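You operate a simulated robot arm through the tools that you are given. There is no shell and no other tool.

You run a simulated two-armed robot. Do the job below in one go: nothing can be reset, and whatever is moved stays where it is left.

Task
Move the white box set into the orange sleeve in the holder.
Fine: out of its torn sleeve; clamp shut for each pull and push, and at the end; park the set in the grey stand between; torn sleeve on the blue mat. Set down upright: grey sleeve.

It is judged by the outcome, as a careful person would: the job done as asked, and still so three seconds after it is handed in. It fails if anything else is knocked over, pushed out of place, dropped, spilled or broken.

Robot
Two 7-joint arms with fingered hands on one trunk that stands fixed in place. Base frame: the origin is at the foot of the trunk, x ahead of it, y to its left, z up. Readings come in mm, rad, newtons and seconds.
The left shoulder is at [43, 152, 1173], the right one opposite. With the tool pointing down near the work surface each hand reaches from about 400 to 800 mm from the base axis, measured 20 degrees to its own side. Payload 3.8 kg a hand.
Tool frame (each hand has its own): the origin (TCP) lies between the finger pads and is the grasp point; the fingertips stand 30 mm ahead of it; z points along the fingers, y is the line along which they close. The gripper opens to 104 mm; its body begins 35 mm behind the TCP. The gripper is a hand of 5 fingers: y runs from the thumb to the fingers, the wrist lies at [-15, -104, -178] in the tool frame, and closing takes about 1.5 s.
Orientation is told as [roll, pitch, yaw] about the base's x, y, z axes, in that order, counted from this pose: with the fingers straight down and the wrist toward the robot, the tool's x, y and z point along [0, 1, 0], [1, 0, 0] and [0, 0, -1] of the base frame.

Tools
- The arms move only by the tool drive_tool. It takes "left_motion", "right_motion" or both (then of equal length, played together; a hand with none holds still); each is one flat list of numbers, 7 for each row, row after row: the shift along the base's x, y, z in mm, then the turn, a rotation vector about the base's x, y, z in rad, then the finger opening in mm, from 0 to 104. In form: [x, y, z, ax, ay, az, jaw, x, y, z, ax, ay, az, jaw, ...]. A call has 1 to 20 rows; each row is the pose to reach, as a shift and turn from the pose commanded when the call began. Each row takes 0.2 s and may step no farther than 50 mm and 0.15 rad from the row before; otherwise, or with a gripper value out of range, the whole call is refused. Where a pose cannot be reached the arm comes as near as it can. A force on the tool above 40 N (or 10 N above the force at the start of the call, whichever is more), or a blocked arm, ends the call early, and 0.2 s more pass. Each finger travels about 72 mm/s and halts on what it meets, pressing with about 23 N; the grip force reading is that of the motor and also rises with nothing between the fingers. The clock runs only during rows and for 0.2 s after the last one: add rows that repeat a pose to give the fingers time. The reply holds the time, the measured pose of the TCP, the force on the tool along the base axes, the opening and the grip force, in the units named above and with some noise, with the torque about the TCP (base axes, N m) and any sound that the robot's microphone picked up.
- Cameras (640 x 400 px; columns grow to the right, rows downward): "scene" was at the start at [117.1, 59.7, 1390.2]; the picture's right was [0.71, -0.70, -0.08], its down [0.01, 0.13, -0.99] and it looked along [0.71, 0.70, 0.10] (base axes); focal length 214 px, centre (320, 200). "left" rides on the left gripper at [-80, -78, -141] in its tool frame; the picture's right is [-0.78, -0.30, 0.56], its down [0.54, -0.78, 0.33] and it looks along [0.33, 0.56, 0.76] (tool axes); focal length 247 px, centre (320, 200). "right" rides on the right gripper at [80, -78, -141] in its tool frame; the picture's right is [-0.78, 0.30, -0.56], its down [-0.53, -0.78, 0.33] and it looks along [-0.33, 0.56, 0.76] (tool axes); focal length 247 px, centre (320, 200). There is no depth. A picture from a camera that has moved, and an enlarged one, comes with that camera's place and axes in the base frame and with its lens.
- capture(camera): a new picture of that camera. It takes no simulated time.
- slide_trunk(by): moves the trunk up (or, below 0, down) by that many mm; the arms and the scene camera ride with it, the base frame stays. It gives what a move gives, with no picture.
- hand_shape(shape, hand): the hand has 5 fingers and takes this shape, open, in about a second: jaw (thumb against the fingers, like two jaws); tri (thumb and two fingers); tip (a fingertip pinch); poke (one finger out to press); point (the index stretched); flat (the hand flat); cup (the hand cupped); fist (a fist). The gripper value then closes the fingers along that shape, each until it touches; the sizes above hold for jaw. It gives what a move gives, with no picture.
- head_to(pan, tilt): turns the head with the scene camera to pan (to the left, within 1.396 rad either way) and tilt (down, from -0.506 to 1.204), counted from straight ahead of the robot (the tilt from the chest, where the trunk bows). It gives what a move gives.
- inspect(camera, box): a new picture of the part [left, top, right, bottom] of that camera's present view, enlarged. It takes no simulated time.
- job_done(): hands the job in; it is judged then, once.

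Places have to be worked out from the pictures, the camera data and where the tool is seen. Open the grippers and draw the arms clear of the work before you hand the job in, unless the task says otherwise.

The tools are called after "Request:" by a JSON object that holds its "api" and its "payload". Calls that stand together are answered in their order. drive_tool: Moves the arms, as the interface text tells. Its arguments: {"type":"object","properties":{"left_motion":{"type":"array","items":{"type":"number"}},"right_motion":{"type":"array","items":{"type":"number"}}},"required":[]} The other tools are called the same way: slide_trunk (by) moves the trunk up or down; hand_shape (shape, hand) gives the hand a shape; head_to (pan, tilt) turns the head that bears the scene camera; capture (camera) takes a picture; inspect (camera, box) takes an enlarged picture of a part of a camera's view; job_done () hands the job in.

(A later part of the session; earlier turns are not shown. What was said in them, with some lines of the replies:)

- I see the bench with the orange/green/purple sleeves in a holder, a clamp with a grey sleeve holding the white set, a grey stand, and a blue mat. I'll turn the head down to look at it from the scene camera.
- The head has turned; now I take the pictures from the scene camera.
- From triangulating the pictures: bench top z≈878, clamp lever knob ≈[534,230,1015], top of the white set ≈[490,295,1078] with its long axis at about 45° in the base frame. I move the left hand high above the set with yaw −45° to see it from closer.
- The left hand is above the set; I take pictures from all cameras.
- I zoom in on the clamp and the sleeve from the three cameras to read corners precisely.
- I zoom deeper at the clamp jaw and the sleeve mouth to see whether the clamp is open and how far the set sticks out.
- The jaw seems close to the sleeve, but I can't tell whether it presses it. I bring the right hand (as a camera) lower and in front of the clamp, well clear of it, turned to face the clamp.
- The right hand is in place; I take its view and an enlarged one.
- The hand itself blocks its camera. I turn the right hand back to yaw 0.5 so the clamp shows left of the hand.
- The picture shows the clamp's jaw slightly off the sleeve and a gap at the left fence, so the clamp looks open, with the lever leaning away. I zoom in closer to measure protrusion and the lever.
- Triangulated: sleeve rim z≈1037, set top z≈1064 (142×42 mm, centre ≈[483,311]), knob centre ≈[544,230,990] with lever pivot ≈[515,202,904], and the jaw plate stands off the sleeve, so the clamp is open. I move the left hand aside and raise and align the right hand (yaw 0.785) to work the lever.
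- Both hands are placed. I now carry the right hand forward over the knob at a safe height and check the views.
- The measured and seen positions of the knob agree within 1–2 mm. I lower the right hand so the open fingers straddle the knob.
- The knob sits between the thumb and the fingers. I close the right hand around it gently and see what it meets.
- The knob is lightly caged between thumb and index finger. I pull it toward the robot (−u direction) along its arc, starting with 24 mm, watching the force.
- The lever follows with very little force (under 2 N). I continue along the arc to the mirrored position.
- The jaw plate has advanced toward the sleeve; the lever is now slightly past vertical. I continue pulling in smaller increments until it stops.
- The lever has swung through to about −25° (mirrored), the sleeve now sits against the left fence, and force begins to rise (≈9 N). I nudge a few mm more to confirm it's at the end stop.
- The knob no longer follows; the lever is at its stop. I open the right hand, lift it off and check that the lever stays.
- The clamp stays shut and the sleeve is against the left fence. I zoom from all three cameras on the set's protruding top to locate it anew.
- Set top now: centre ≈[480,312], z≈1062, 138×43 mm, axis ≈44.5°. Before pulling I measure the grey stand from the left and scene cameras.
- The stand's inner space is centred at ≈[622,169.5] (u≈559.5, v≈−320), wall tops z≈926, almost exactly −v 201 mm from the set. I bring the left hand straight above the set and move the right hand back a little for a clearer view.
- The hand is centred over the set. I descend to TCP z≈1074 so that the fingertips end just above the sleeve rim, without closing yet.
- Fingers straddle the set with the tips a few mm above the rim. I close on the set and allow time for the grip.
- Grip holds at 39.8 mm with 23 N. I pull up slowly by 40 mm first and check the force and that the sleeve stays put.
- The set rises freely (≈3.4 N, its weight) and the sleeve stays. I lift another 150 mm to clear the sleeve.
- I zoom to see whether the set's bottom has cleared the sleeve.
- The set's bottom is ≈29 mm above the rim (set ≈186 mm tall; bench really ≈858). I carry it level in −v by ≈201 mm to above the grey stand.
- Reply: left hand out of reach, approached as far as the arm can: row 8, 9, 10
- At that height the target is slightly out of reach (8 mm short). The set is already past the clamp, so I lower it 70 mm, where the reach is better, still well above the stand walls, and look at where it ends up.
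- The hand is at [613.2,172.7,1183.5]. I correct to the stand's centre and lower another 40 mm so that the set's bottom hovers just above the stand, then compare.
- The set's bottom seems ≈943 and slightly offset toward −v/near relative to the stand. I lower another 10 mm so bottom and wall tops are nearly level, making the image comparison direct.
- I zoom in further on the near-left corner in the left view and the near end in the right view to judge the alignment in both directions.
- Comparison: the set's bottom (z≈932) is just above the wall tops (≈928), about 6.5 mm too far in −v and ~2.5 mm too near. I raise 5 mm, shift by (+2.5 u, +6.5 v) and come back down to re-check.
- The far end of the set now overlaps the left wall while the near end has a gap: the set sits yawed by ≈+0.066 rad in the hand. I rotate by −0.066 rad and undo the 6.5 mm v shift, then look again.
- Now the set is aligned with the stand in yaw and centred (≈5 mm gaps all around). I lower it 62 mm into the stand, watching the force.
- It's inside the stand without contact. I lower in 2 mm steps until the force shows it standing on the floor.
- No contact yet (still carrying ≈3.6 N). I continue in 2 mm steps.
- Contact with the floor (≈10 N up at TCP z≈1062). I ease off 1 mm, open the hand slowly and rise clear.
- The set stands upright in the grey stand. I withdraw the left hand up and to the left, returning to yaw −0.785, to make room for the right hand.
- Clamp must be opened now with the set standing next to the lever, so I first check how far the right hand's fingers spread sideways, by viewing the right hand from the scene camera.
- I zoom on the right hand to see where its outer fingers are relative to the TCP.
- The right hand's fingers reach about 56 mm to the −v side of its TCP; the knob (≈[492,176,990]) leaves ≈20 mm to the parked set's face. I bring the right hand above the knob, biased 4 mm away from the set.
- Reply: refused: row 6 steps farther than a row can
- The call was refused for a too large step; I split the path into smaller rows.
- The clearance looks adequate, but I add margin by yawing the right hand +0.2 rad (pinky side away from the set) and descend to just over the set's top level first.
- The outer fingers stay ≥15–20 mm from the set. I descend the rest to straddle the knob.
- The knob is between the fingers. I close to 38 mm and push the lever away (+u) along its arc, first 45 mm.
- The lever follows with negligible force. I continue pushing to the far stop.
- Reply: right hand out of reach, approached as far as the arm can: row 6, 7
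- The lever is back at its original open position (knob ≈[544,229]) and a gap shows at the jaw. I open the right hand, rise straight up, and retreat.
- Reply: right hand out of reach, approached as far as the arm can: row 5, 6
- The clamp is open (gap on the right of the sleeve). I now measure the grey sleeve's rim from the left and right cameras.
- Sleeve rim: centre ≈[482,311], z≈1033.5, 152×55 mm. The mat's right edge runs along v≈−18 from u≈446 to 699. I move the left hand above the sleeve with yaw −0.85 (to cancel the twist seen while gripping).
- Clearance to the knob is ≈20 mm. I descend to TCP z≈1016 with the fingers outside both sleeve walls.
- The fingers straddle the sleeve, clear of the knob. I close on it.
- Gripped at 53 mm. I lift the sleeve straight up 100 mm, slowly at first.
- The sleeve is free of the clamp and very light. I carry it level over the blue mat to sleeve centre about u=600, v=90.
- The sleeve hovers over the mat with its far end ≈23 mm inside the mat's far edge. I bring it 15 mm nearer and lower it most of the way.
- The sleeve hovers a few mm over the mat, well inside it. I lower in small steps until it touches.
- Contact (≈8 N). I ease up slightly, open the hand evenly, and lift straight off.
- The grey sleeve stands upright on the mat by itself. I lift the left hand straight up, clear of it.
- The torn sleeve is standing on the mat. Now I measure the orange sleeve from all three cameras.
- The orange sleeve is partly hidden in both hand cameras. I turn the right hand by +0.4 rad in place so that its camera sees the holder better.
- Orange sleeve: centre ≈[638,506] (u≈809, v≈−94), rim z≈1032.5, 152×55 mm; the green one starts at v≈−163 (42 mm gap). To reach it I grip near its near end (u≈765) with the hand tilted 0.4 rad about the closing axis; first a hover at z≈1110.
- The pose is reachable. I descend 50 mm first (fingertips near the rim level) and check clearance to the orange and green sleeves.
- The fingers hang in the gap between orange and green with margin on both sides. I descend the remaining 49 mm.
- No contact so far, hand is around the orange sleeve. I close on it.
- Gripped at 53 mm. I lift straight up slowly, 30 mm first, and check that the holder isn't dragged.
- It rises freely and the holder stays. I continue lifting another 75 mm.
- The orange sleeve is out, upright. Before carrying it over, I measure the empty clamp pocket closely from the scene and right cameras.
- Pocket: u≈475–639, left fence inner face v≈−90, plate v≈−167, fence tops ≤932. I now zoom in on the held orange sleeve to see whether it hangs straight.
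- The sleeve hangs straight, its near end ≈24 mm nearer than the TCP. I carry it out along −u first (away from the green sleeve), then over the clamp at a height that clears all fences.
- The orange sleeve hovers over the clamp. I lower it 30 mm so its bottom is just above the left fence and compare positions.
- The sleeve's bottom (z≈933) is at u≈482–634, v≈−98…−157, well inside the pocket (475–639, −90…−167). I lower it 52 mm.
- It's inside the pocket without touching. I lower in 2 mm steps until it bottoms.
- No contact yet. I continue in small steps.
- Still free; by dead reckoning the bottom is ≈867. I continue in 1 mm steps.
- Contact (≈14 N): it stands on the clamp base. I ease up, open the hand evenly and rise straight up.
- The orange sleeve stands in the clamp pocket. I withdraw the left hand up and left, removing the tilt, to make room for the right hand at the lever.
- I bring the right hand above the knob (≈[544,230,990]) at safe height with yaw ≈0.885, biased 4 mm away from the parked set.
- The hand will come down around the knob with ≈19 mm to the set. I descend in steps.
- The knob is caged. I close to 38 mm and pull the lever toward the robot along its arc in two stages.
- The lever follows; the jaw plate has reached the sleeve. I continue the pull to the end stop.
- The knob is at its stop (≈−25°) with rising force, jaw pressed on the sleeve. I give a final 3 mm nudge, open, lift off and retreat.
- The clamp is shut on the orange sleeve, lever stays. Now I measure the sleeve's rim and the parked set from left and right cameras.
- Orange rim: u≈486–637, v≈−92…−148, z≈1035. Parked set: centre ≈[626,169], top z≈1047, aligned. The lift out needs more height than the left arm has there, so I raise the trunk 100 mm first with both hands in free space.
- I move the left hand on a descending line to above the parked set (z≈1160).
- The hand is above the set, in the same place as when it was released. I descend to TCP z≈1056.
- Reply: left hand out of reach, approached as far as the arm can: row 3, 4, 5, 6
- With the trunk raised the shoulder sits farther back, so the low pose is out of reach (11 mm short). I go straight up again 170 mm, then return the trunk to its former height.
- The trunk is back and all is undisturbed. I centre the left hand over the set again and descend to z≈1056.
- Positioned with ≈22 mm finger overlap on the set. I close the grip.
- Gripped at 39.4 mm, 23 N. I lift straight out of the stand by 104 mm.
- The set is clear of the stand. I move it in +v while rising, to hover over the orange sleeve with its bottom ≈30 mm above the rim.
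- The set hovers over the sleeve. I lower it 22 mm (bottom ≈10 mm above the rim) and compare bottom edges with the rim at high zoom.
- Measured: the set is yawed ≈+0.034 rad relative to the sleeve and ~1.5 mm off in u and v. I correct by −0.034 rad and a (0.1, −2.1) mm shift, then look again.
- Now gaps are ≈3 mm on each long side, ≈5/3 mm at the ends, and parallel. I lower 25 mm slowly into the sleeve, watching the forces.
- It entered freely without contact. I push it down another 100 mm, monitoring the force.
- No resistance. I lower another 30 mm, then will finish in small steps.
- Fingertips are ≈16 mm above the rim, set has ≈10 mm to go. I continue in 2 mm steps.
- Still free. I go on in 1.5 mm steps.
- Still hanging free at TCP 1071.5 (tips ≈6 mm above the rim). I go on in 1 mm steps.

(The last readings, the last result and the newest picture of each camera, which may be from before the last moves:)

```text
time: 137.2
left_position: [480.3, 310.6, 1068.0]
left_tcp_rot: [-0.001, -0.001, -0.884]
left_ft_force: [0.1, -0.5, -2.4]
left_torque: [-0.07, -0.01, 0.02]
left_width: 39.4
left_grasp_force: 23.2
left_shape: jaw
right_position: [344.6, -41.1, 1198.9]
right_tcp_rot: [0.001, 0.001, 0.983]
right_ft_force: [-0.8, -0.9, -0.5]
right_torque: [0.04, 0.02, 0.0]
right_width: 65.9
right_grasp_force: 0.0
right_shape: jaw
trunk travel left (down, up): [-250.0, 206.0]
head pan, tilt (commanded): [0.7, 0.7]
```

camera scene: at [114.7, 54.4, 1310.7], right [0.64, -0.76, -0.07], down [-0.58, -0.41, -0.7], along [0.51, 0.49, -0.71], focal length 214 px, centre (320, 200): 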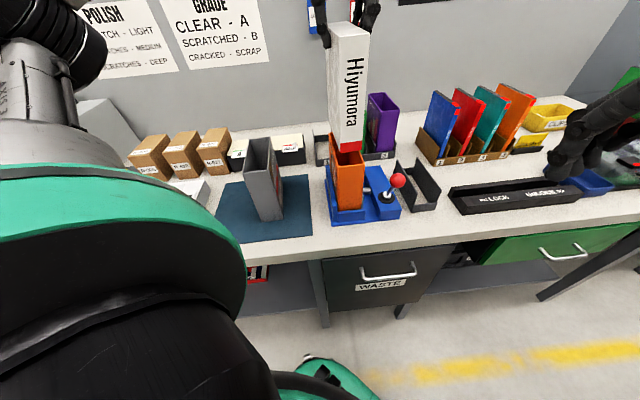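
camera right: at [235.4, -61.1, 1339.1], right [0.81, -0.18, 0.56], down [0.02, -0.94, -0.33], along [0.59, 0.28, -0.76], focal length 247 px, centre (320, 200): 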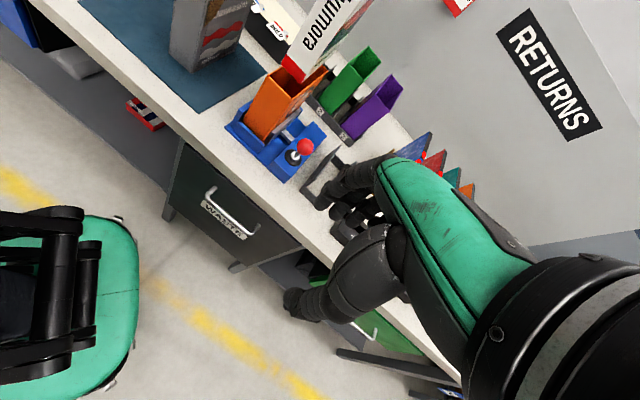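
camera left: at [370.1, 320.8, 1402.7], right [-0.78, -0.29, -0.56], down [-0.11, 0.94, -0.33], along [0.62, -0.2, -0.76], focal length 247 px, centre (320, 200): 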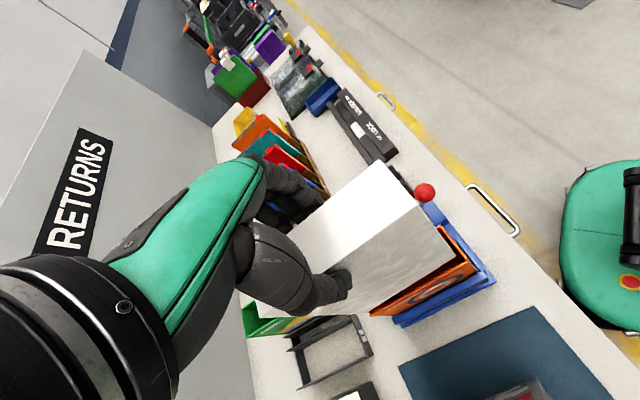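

Force is starting to change slightly (−2.4 N). One to two more millimetres.

Request:
{"api": "drive_tool", "payload": {"left_motion": [0, 0, -0.7, 0, 0, 0, 30, 0, 0, -1.4, 0, 0, 0, 30, 0, 0, -1.4, 0, 0, 0, 30]}}

Request:
{"api": "inspect", "payload": {"camera": "left", "box": [300, 180, 480, 340]}}

Request:
{"api": "inspect", "payload": {"camera": "right", "box": [270, 30, 350, 110]}}

Request:
{"api": "inspect", "payload": {"camera": "scene", "box": [310, 80, 390, 200]}}

```text
time: 138.0
left_position: [480.5, 311.5, 1067.6]
left_tcp_rot: [0.001, -0.002, -0.883]
left_ft_force: [1.4, 1.0, 6.6]
left_torque: [-0.25, -0.14, 0.06]
left_width: 39.8
left_grasp_force: 22.7
left_shape: jaw
right_position: [343.9, -40.6, 1199.4]
right_tcp_rot: [-0.001, 0.0, 0.984]
right_ft_force: [-0.9, 0.3, 0.5]
right_torque: [-0.06, 0.03, 0.01]
right_width: 66.2
right_grasp_force: 0.1
right_shape: jaw
trunk travel left (down, up): [-250.0, 206.0]
head pan, tilt (commanded): [0.7, 0.7]
```

```text
2.50 times, centred on (390, 260) of left
camera zoom: at [369.1, 320.8, 1208.9], right [-0.79, -0.26, -0.56], down [-0.08, 0.94, -0.33], along [0.61, -0.22, -0.76], focal length 617 px, centre (145, 50)
```

zoom: 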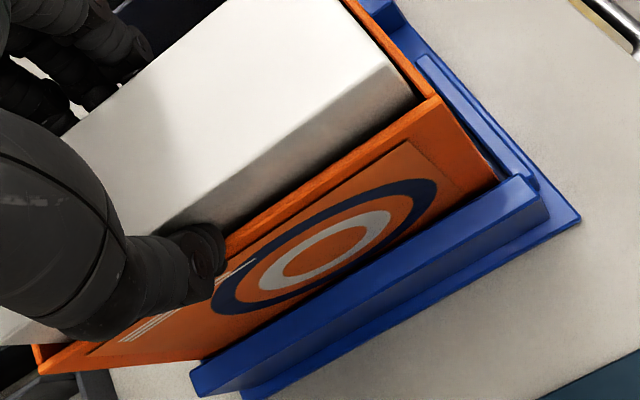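

```text
5.00 times, centred on (310, 70) of right
camera zoom: at [234.4, -61.4, 1339.4], right [0.81, -0.18, 0.56], down [0.02, -0.94, -0.33], along [0.59, 0.28, -0.76], focal length 1235 px, centre (370, 850)
```

zoom: 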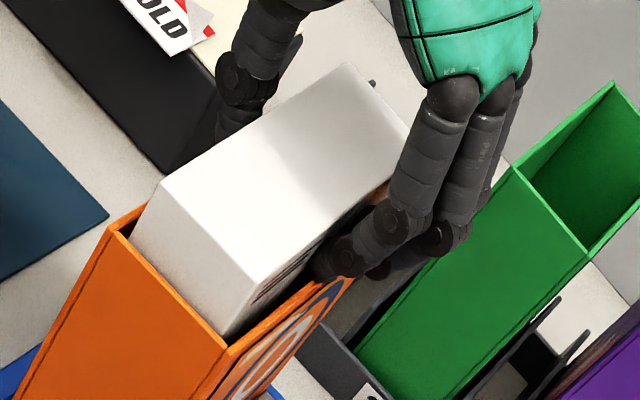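

```text
3.33 times, centred on (350, 140) of scene
camera zoom: at [113.7, 54.1, 1310.9], right [0.64, -0.76, -0.07], down [-0.58, -0.41, -0.7], along [0.51, 0.49, -0.71], focal length 715 px, centre (220, 400)
```

zoom: 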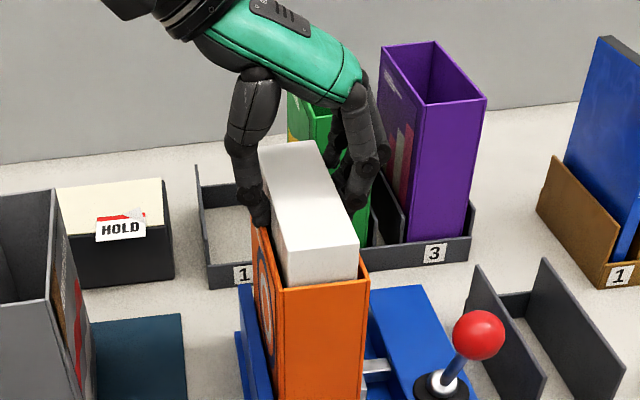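

Contact (≈10 N). I ease up 1.5 mm, then open the hand so the set rests in the sleeve, and rise clear to check the seating.

Request:
{"api": "drive_tool", "payload": {"left_motion": [0, 0, 1.5, 0, 0, 0, 36, 0, 0, 2, 0, 0, 0, 44, 0, 0, 2, 0, 0, 0, 52, 0, 0, 2, 0, 0, 0, 62, 0, 0, 2, 0, 0, 0, 74, 0, 0, 2, 0, 0, 0, 80, 0, 0, 2, 0, 0, 0, 80, 0, 0, 20, 0, 0, 0, 80, 0, 0, 45, 0, 0, 0, 80, 0, 0, 80, 0, 0, 0, 80, 0, 0, 110, 0, 0, 0, 80, 0, 0, 110, 0, 0, 0, 80]}}

Request:
{"api": "inspect", "payload": {"camera": "left", "box": [330, 180, 510, 340]}}

Request:
{"api": "inspect", "payload": {"camera": "right", "box": [230, 20, 350, 150]}}

Request:
{"api": "inspect", "payload": {"camera": "scene", "box": [300, 80, 420, 230]}}

```text
time: 140.6
left_position: [481.1, 311.1, 1178.1]
left_tcp_rot: [-0.002, -0.001, -0.884]
left_ft_force: [0.4, -0.2, 0.3]
left_torque: [-0.01, -0.01, 0.0]
left_width: 79.9
left_grasp_force: 0.1
left_shape: jaw
right_position: [344.1, -39.4, 1198.9]
right_tcp_rot: [0.002, -0.001, 0.984]
right_ft_force: [0.0, -0.2, -0.1]
right_torque: [0.01, 0.02, 0.01]
right_width: 66.0
right_grasp_force: 0.1
right_shape: jaw
trunk travel left (down, up): [-250.0, 206.0]
head pan, tilt (commanded): [0.7, 0.7]
```

```text
2.50 times, centred on (420, 260) of left
camera zoom: at [369.2, 321.3, 1318.6], right [-0.79, -0.26, -0.56], down [-0.08, 0.94, -0.33], along [0.61, -0.22, -0.76], focal length 617 px, centre (70, 50)
```

zoom: 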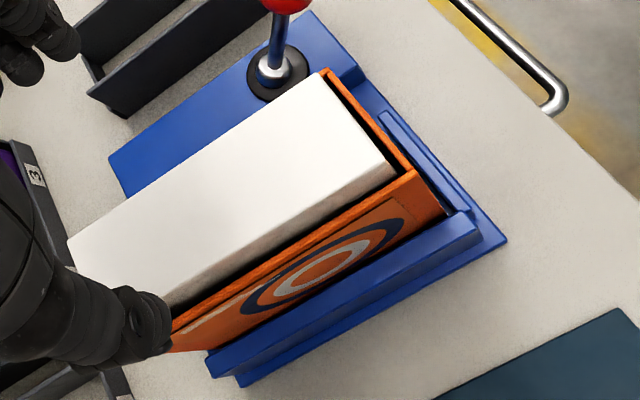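

```text
3.08 times, centred on (290, 85) of right
camera zoom: at [235.0, -61.0, 1339.2], right [0.81, -0.18, 0.56], down [0.02, -0.94, -0.33], along [0.59, 0.28, -0.76], focal length 760 px, centre (412, 554)
```

zoom: 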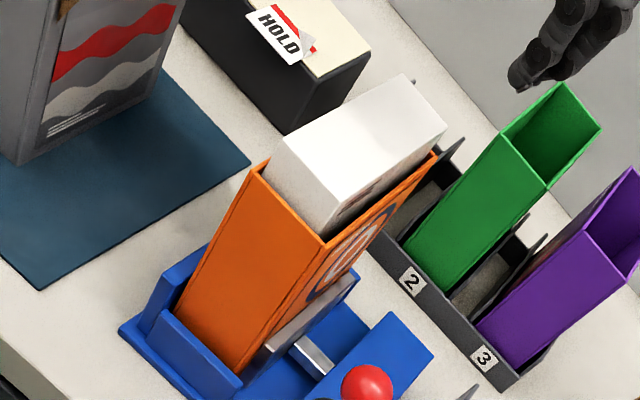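

```text
2.67 times, centred on (360, 155) of scene
camera zoom: at [114.3, 54.5, 1310.7], right [0.64, -0.76, -0.07], down [-0.58, -0.42, -0.7], along [0.51, 0.49, -0.71], focal length 572 px, centre (213, 320)
```

zoom: 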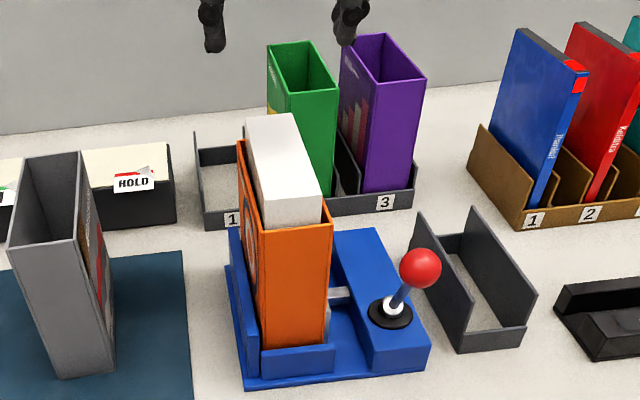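

The set sits in the orange sleeve. I zoom in to measure how far it stands above the rim compared with its original ≈27 mm.

Request:
{"api": "inspect", "payload": {"camera": "right", "box": [260, 40, 320, 100]}}

Request:
{"api": "inspect", "payload": {"camera": "scene", "box": [320, 115, 370, 175]}}

Request:
{"api": "inspect", "payload": {"camera": "left", "box": [390, 180, 470, 250]}}

```text
6.67 times, centred on (290, 70) of right
camera zoom: at [235.0, -61.0, 1339.2], right [0.81, -0.18, 0.56], down [0.02, -0.94, -0.33], along [0.59, 0.28, -0.76], focal length 1646 px, centre (520, 1067)
```

zoom: 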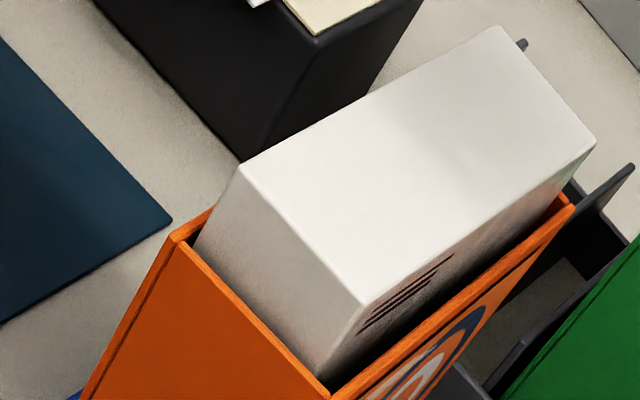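

```text
6.67 times, centred on (345, 145) of scene
camera zoom: at [114.3, 54.5, 1310.7], right [0.64, -0.76, -0.07], down [-0.58, -0.42, -0.7], along [0.51, 0.49, -0.71], focal length 1430 px, centre (153, 567)
```

zoom: 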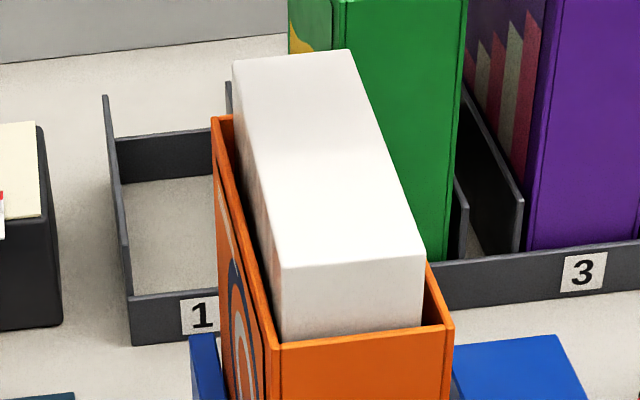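

```text
5.71 times, centred on (430, 215) of left
camera zoom: at [369.2, 321.3, 1318.6], right [-0.79, -0.26, -0.56], down [-0.08, 0.94, -0.33], along [0.61, -0.22, -0.76], focal length 1411 px, centre (-309, 114)
```

zoom: 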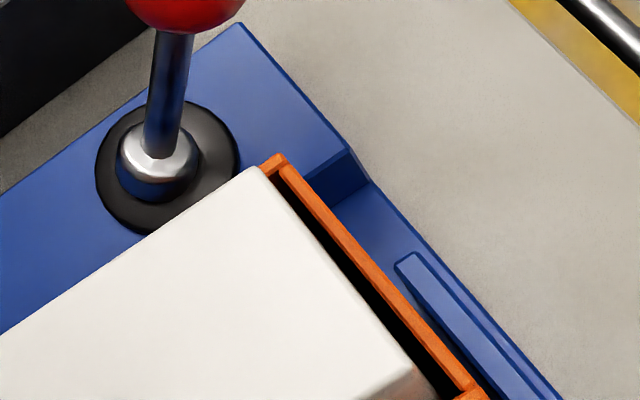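

Set top z≈1062.5 vs rim ≈1035: 27.5 mm, the same as in the original sleeve, so it's seated. As a last check with the clamp shut, I close the left fingers and press lightly on the set's top to confirm it's bottomed.

Request:
{"api": "drive_tool", "payload": {"left_motion": [0, 0, 0, 0, 0, 0, 60, 0, 0, 0, 0, 0, 0, 40, -5, -5, 0, 0, 0, 0, 20, -8, -8, 0, 0, 0, 0, 10, -8, -8, -20, 0, 0, 0, 10, -8, -8, -40, 0, 0, 0, 10, -8, -8, -58, 0, 0, 0, 10, -8, -8, -70, 0, 0, 0, 10, -8, -8, -70, 0, 0, 0, 10]}}

Request:
{"api": "inspect", "payload": {"camera": "scene", "box": [300, 60, 400, 200]}}

Request:
{"api": "inspect", "payload": {"camera": "right", "box": [240, 20, 360, 140]}}

```text
time: 142.6
left_position: [471.7, 303.0, 1108.2]
left_tcp_rot: [0.0, -0.001, -0.883]
left_ft_force: [-0.4, -0.3, 0.2]
left_torque: [-0.03, 0.0, -0.01]
left_width: 10.2
left_grasp_force: 0.0
left_shape: jaw
right_position: [342.6, -40.2, 1197.5]
right_tcp_rot: [0.002, 0.0, 0.984]
right_ft_force: [-1.0, -1.0, -0.2]
right_torque: [-0.03, 0.01, 0.02]
right_width: 65.5
right_grasp_force: 0.0
right_shape: jaw
trunk travel left (down, up): [-250.0, 206.0]
head pan, tilt (commanded): [0.7, 0.7]
```

```text
2.86 times, centred on (350, 130) of scene
camera zoom: at [114.1, 54.2, 1310.8], right [0.64, -0.76, -0.07], down [-0.58, -0.41, -0.7], along [0.51, 0.49, -0.71], focal length 613 px, centre (234, 400)
```

zoom: 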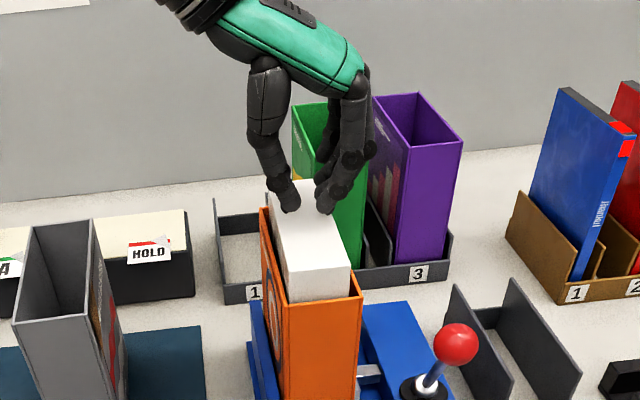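

```text
3.33 times, centred on (300, 80) of right
camera zoom: at [234.8, -61.3, 1339.3], right [0.81, -0.18, 0.56], down [0.02, -0.94, -0.33], along [0.59, 0.28, -0.76], focal length 823 px, centre (387, 600)
```

zoom: 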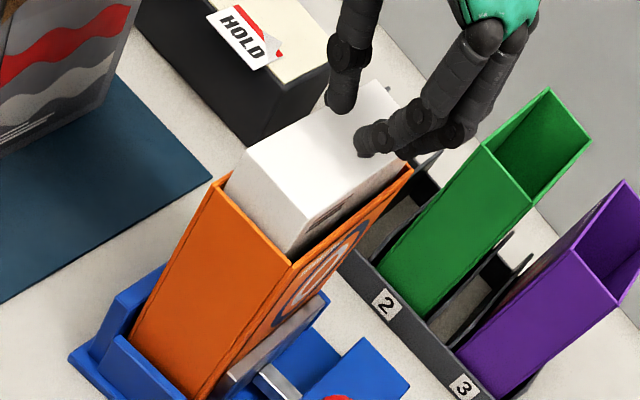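

The closed fingertips hover over the set's top. I step down gently until contact.

Request:
{"api": "drive_tool", "payload": {"left_motion": [0, 0, -5, 0, 0, 0, 10, 0, 0, -9, 0, 0, 0, 10, 0, 0, -12, 0, 0, 0, 10, 0, 0, -14, 0, 0, 0, 10, 0, 0, -16, 0, 0, 0, 10, 0, 0, -18, 0, 0, 0, 10, 0, 0, -18, 0, 0, 0, 10]}}

```text
time: 144.2
left_position: [471.0, 302.0, 1094.6]
left_tcp_rot: [0.005, -0.008, -0.88]
left_ft_force: [1.0, 4.1, 34.3]
left_torque: [0.28, 0.26, 0.07]
left_width: 11.6
left_grasp_force: 0.0
left_shape: jaw
right_position: [341.9, -40.9, 1200.7]
right_tcp_rot: [-0.001, -0.003, 0.985]
right_ft_force: [-0.9, 0.3, 1.0]
right_torque: [0.0, 0.04, -0.01]
right_width: 65.7
right_grasp_force: 0.1
right_shape: jaw
trunk travel left (down, up): [-250.0, 206.0]
head pan, tilt (commanded): [0.7, 0.7]
```

It resists firmly (34 N) with no travel, so it's fully seated. I lift off straight up and withdraw the left hand well clear.

Request:
{"api": "drive_tool", "payload": {"left_motion": [0, 0, 10, 0, 0, 0, 10, 0, 0, 35, 0, 0, 0, 10, 0, 0, 75, 0, 0, 0, 10, 0, 0, 120, 0, 0, 0, 30, 0, 0, 160, 0, 0, 0, 60, -10, 15, 195, 0, 0, 0.03, 80, -25, 38, 220, 0, 0, 0.06, 90, -42, 65, 240, 0, 0, 0.09, 100, -60, 93, 255, 0, 0, 0.1, 104, -72, 120, 262, 0, 0, 0.1, 104, -72, 120, 262, 0, 0, 0.1, 104]}}

Request:
{"api": "capture", "payload": {"camera": "scene"}}

Request:
{"api": "capture", "payload": {"camera": "left"}}

Request:
{"api": "inspect", "payload": {"camera": "right", "box": [160, 0, 400, 210]}}

```text
time: 146.6
left_position: [400.4, 422.0, 1353.1]
left_tcp_rot: [0.0, 0.002, -0.783]
left_ft_force: [-0.5, -0.6, 0.4]
left_torque: [-0.02, -0.05, 0.0]
left_width: 103.7
left_grasp_force: 0.0
left_shape: jaw
right_position: [342.9, -40.3, 1198.9]
right_tcp_rot: [-0.001, -0.001, 0.984]
right_ft_force: [-0.1, -0.3, -0.2]
right_torque: [0.0, 0.03, -0.01]
right_width: 65.9
right_grasp_force: 0.0
right_shape: jaw
trunk travel left (down, up): [-250.0, 206.0]
head pan, tilt (commanded): [0.7, 0.7]
```

```text
taken
camera scene: at [114.4, 54.0, 1310.7], right [0.64, -0.76, -0.07], down [-0.58, -0.41, -0.7], along [0.51, 0.49, -0.71], focal length 214 px, centre (320, 200)
```

scene: 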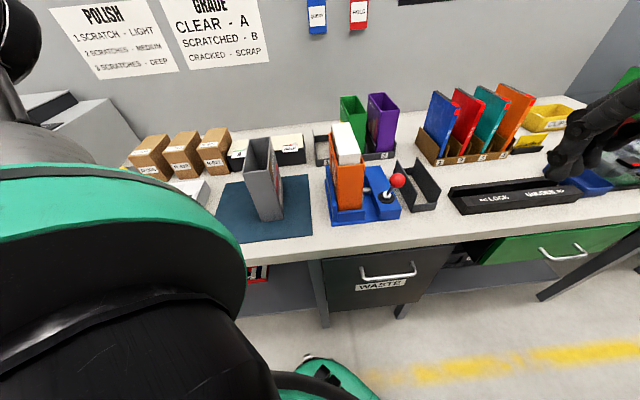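

```text
taken
camera left: at [289.4, 421.5, 1493.4], right [-0.76, -0.34, -0.56], down [-0.17, 0.93, -0.33], along [0.63, -0.16, -0.76], focal length 247 px, centre (320, 200)
```

left: 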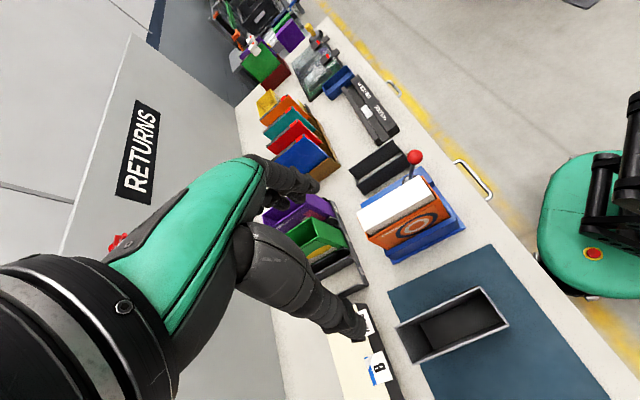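

```text
1.90 times, centred on (280, 105) of right
camera zoom: at [235.1, -61.6, 1339.2], right [0.81, -0.18, 0.56], down [0.02, -0.94, -0.33], along [0.59, 0.28, -0.76], focal length 470 px, centre (396, 381)
```

zoom: 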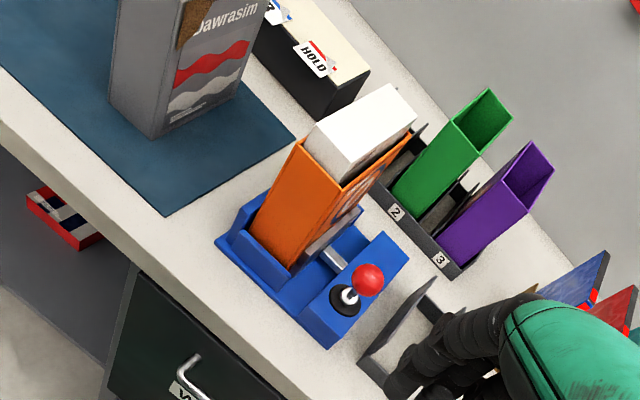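

Everything stands as intended: set seated in the orange sleeve, clamp shut, grey sleeve upright on the mat, neighbours undisturbed. I open both grippers and draw both arms clear.

Request:
{"api": "drive_tool", "payload": {"left_motion": [-5, 0, 20, 0, 0, 0, 104, -12, 0, 45, 0, 0, 0, 104, -20, 0, 70, 0, 0, 0, 104, -30, 0, 95, 0, 0, 0, 104, -40, 0, 115, 0, 0, 0, 104, -50, 0, 130, 0, 0, 0, 104, -50, 0, 130, 0, 0, 0, 104], "right_motion": [-6, -10, 30, 0, 0, -0.05, 80, -14, -20, 62, 0, 0, -0.1, 95, -22, -30, 95, 0, 0, -0.15, 104, -30, -40, 128, 0, 0, -0.2, 104, -38, -50, 160, 0, 0, -0.25, 104, -45, -60, 190, 0, 0, -0.3, 104, -45, -60, 190, 0, 0, -0.3, 104]}}

Request:
{"api": "capture", "payload": {"camera": "scene"}}

Request:
{"api": "inspect", "payload": {"camera": "scene", "box": [200, 80, 460, 250]}}

Request:
{"api": "capture", "payload": {"camera": "right"}}

```text
time: 148.2
left_position: [350.0, 420.6, 1475.3]
left_tcp_rot: [-0.001, -0.001, -0.782]
left_ft_force: [-0.8, 0.1, 0.5]
left_torque: [0.01, 0.02, -0.01]
left_width: 103.9
left_grasp_force: 0.0
left_shape: jaw
left hand out of reach, approached as far as the arm can: row 6, 7
right_position: [298.9, -98.8, 1388.5]
right_tcp_rot: [0.0, 0.002, 0.686]
right_ft_force: [-0.2, 0.2, -0.7]
right_torque: [0.03, 0.01, 0.01]
right_width: 104.1
right_grasp_force: 0.1
right_shape: jaw
trunk travel left (down, up): [-250.0, 206.0]
head pan, tilt (commanded): [0.7, 0.7]
```

```text
taken
camera scene: at [114.7, 55.2, 1310.6], right [0.64, -0.76, -0.07], down [-0.58, -0.42, -0.7], along [0.51, 0.49, -0.71], focal length 214 px, centre (320, 200)
```

scene: 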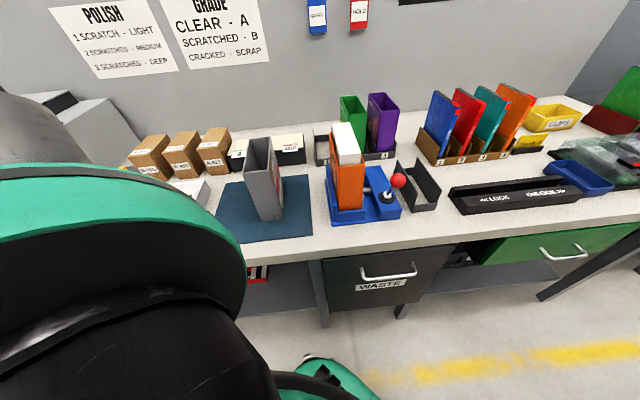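

```text
2.35 times, centred on (330, 165) of scene
camera zoom: at [114.7, 55.2, 1310.6], right [0.64, -0.76, -0.07], down [-0.58, -0.42, -0.7], along [0.51, 0.49, -0.71], focal length 505 px, centre (296, 282)
```

zoom: 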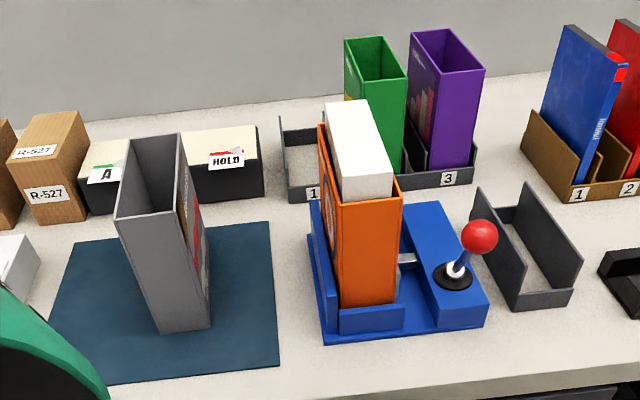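

```text
taken
camera right: at [188.5, -86.9, 1529.1], right [0.72, -0.41, 0.56], down [-0.26, -0.91, -0.33], along [0.64, 0.09, -0.76], focal length 247 px, centre (320, 200)
```

right: 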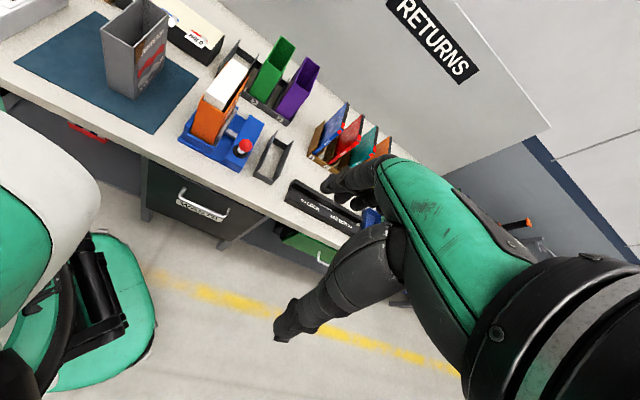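

Final check: the white set is fully seated in the orange sleeve held in the shut clamp, the stand is empty, the torn grey sleeve is upright on the blue mat, nothing else moved, grippers open and arms clear. I hand the job in.

Request:
{"api": "job_done", "payload": {}}

```text
The job is handed in.
```

The white box set is now in the orange sleeve, which is standing in the shut clamp, and the job is handed in. I don't have the verdict.

- **Set:** it stands about 27.5 mm above the orange sleeve's rim, close to how far it stood out of the torn sleeve. It didn't move when I pressed down on it with about 34 N. It was parked upright in the grey stand while I changed sleeves.
- **Clamp:** it started open. I shut it before pulling the set out, opened it only to change sleeves, and shut it again before pushing the set in. It is still shut.
- **Torn sleeve:** the grey sleeve is standing upright on the blue mat.
- **Rest of the bench:** nothing else looks moved or knocked over in the last pictures. Both grippers are open and the arms are clear.

**Where the orange sleeve ended up:** I left it in the clamp rather than putting it back in the holder. I read "in the holder" as where the sleeve started, and "clamp shut … at the end" as the clamp still holding it. If you wanted it back in the holder, that step isn't done.
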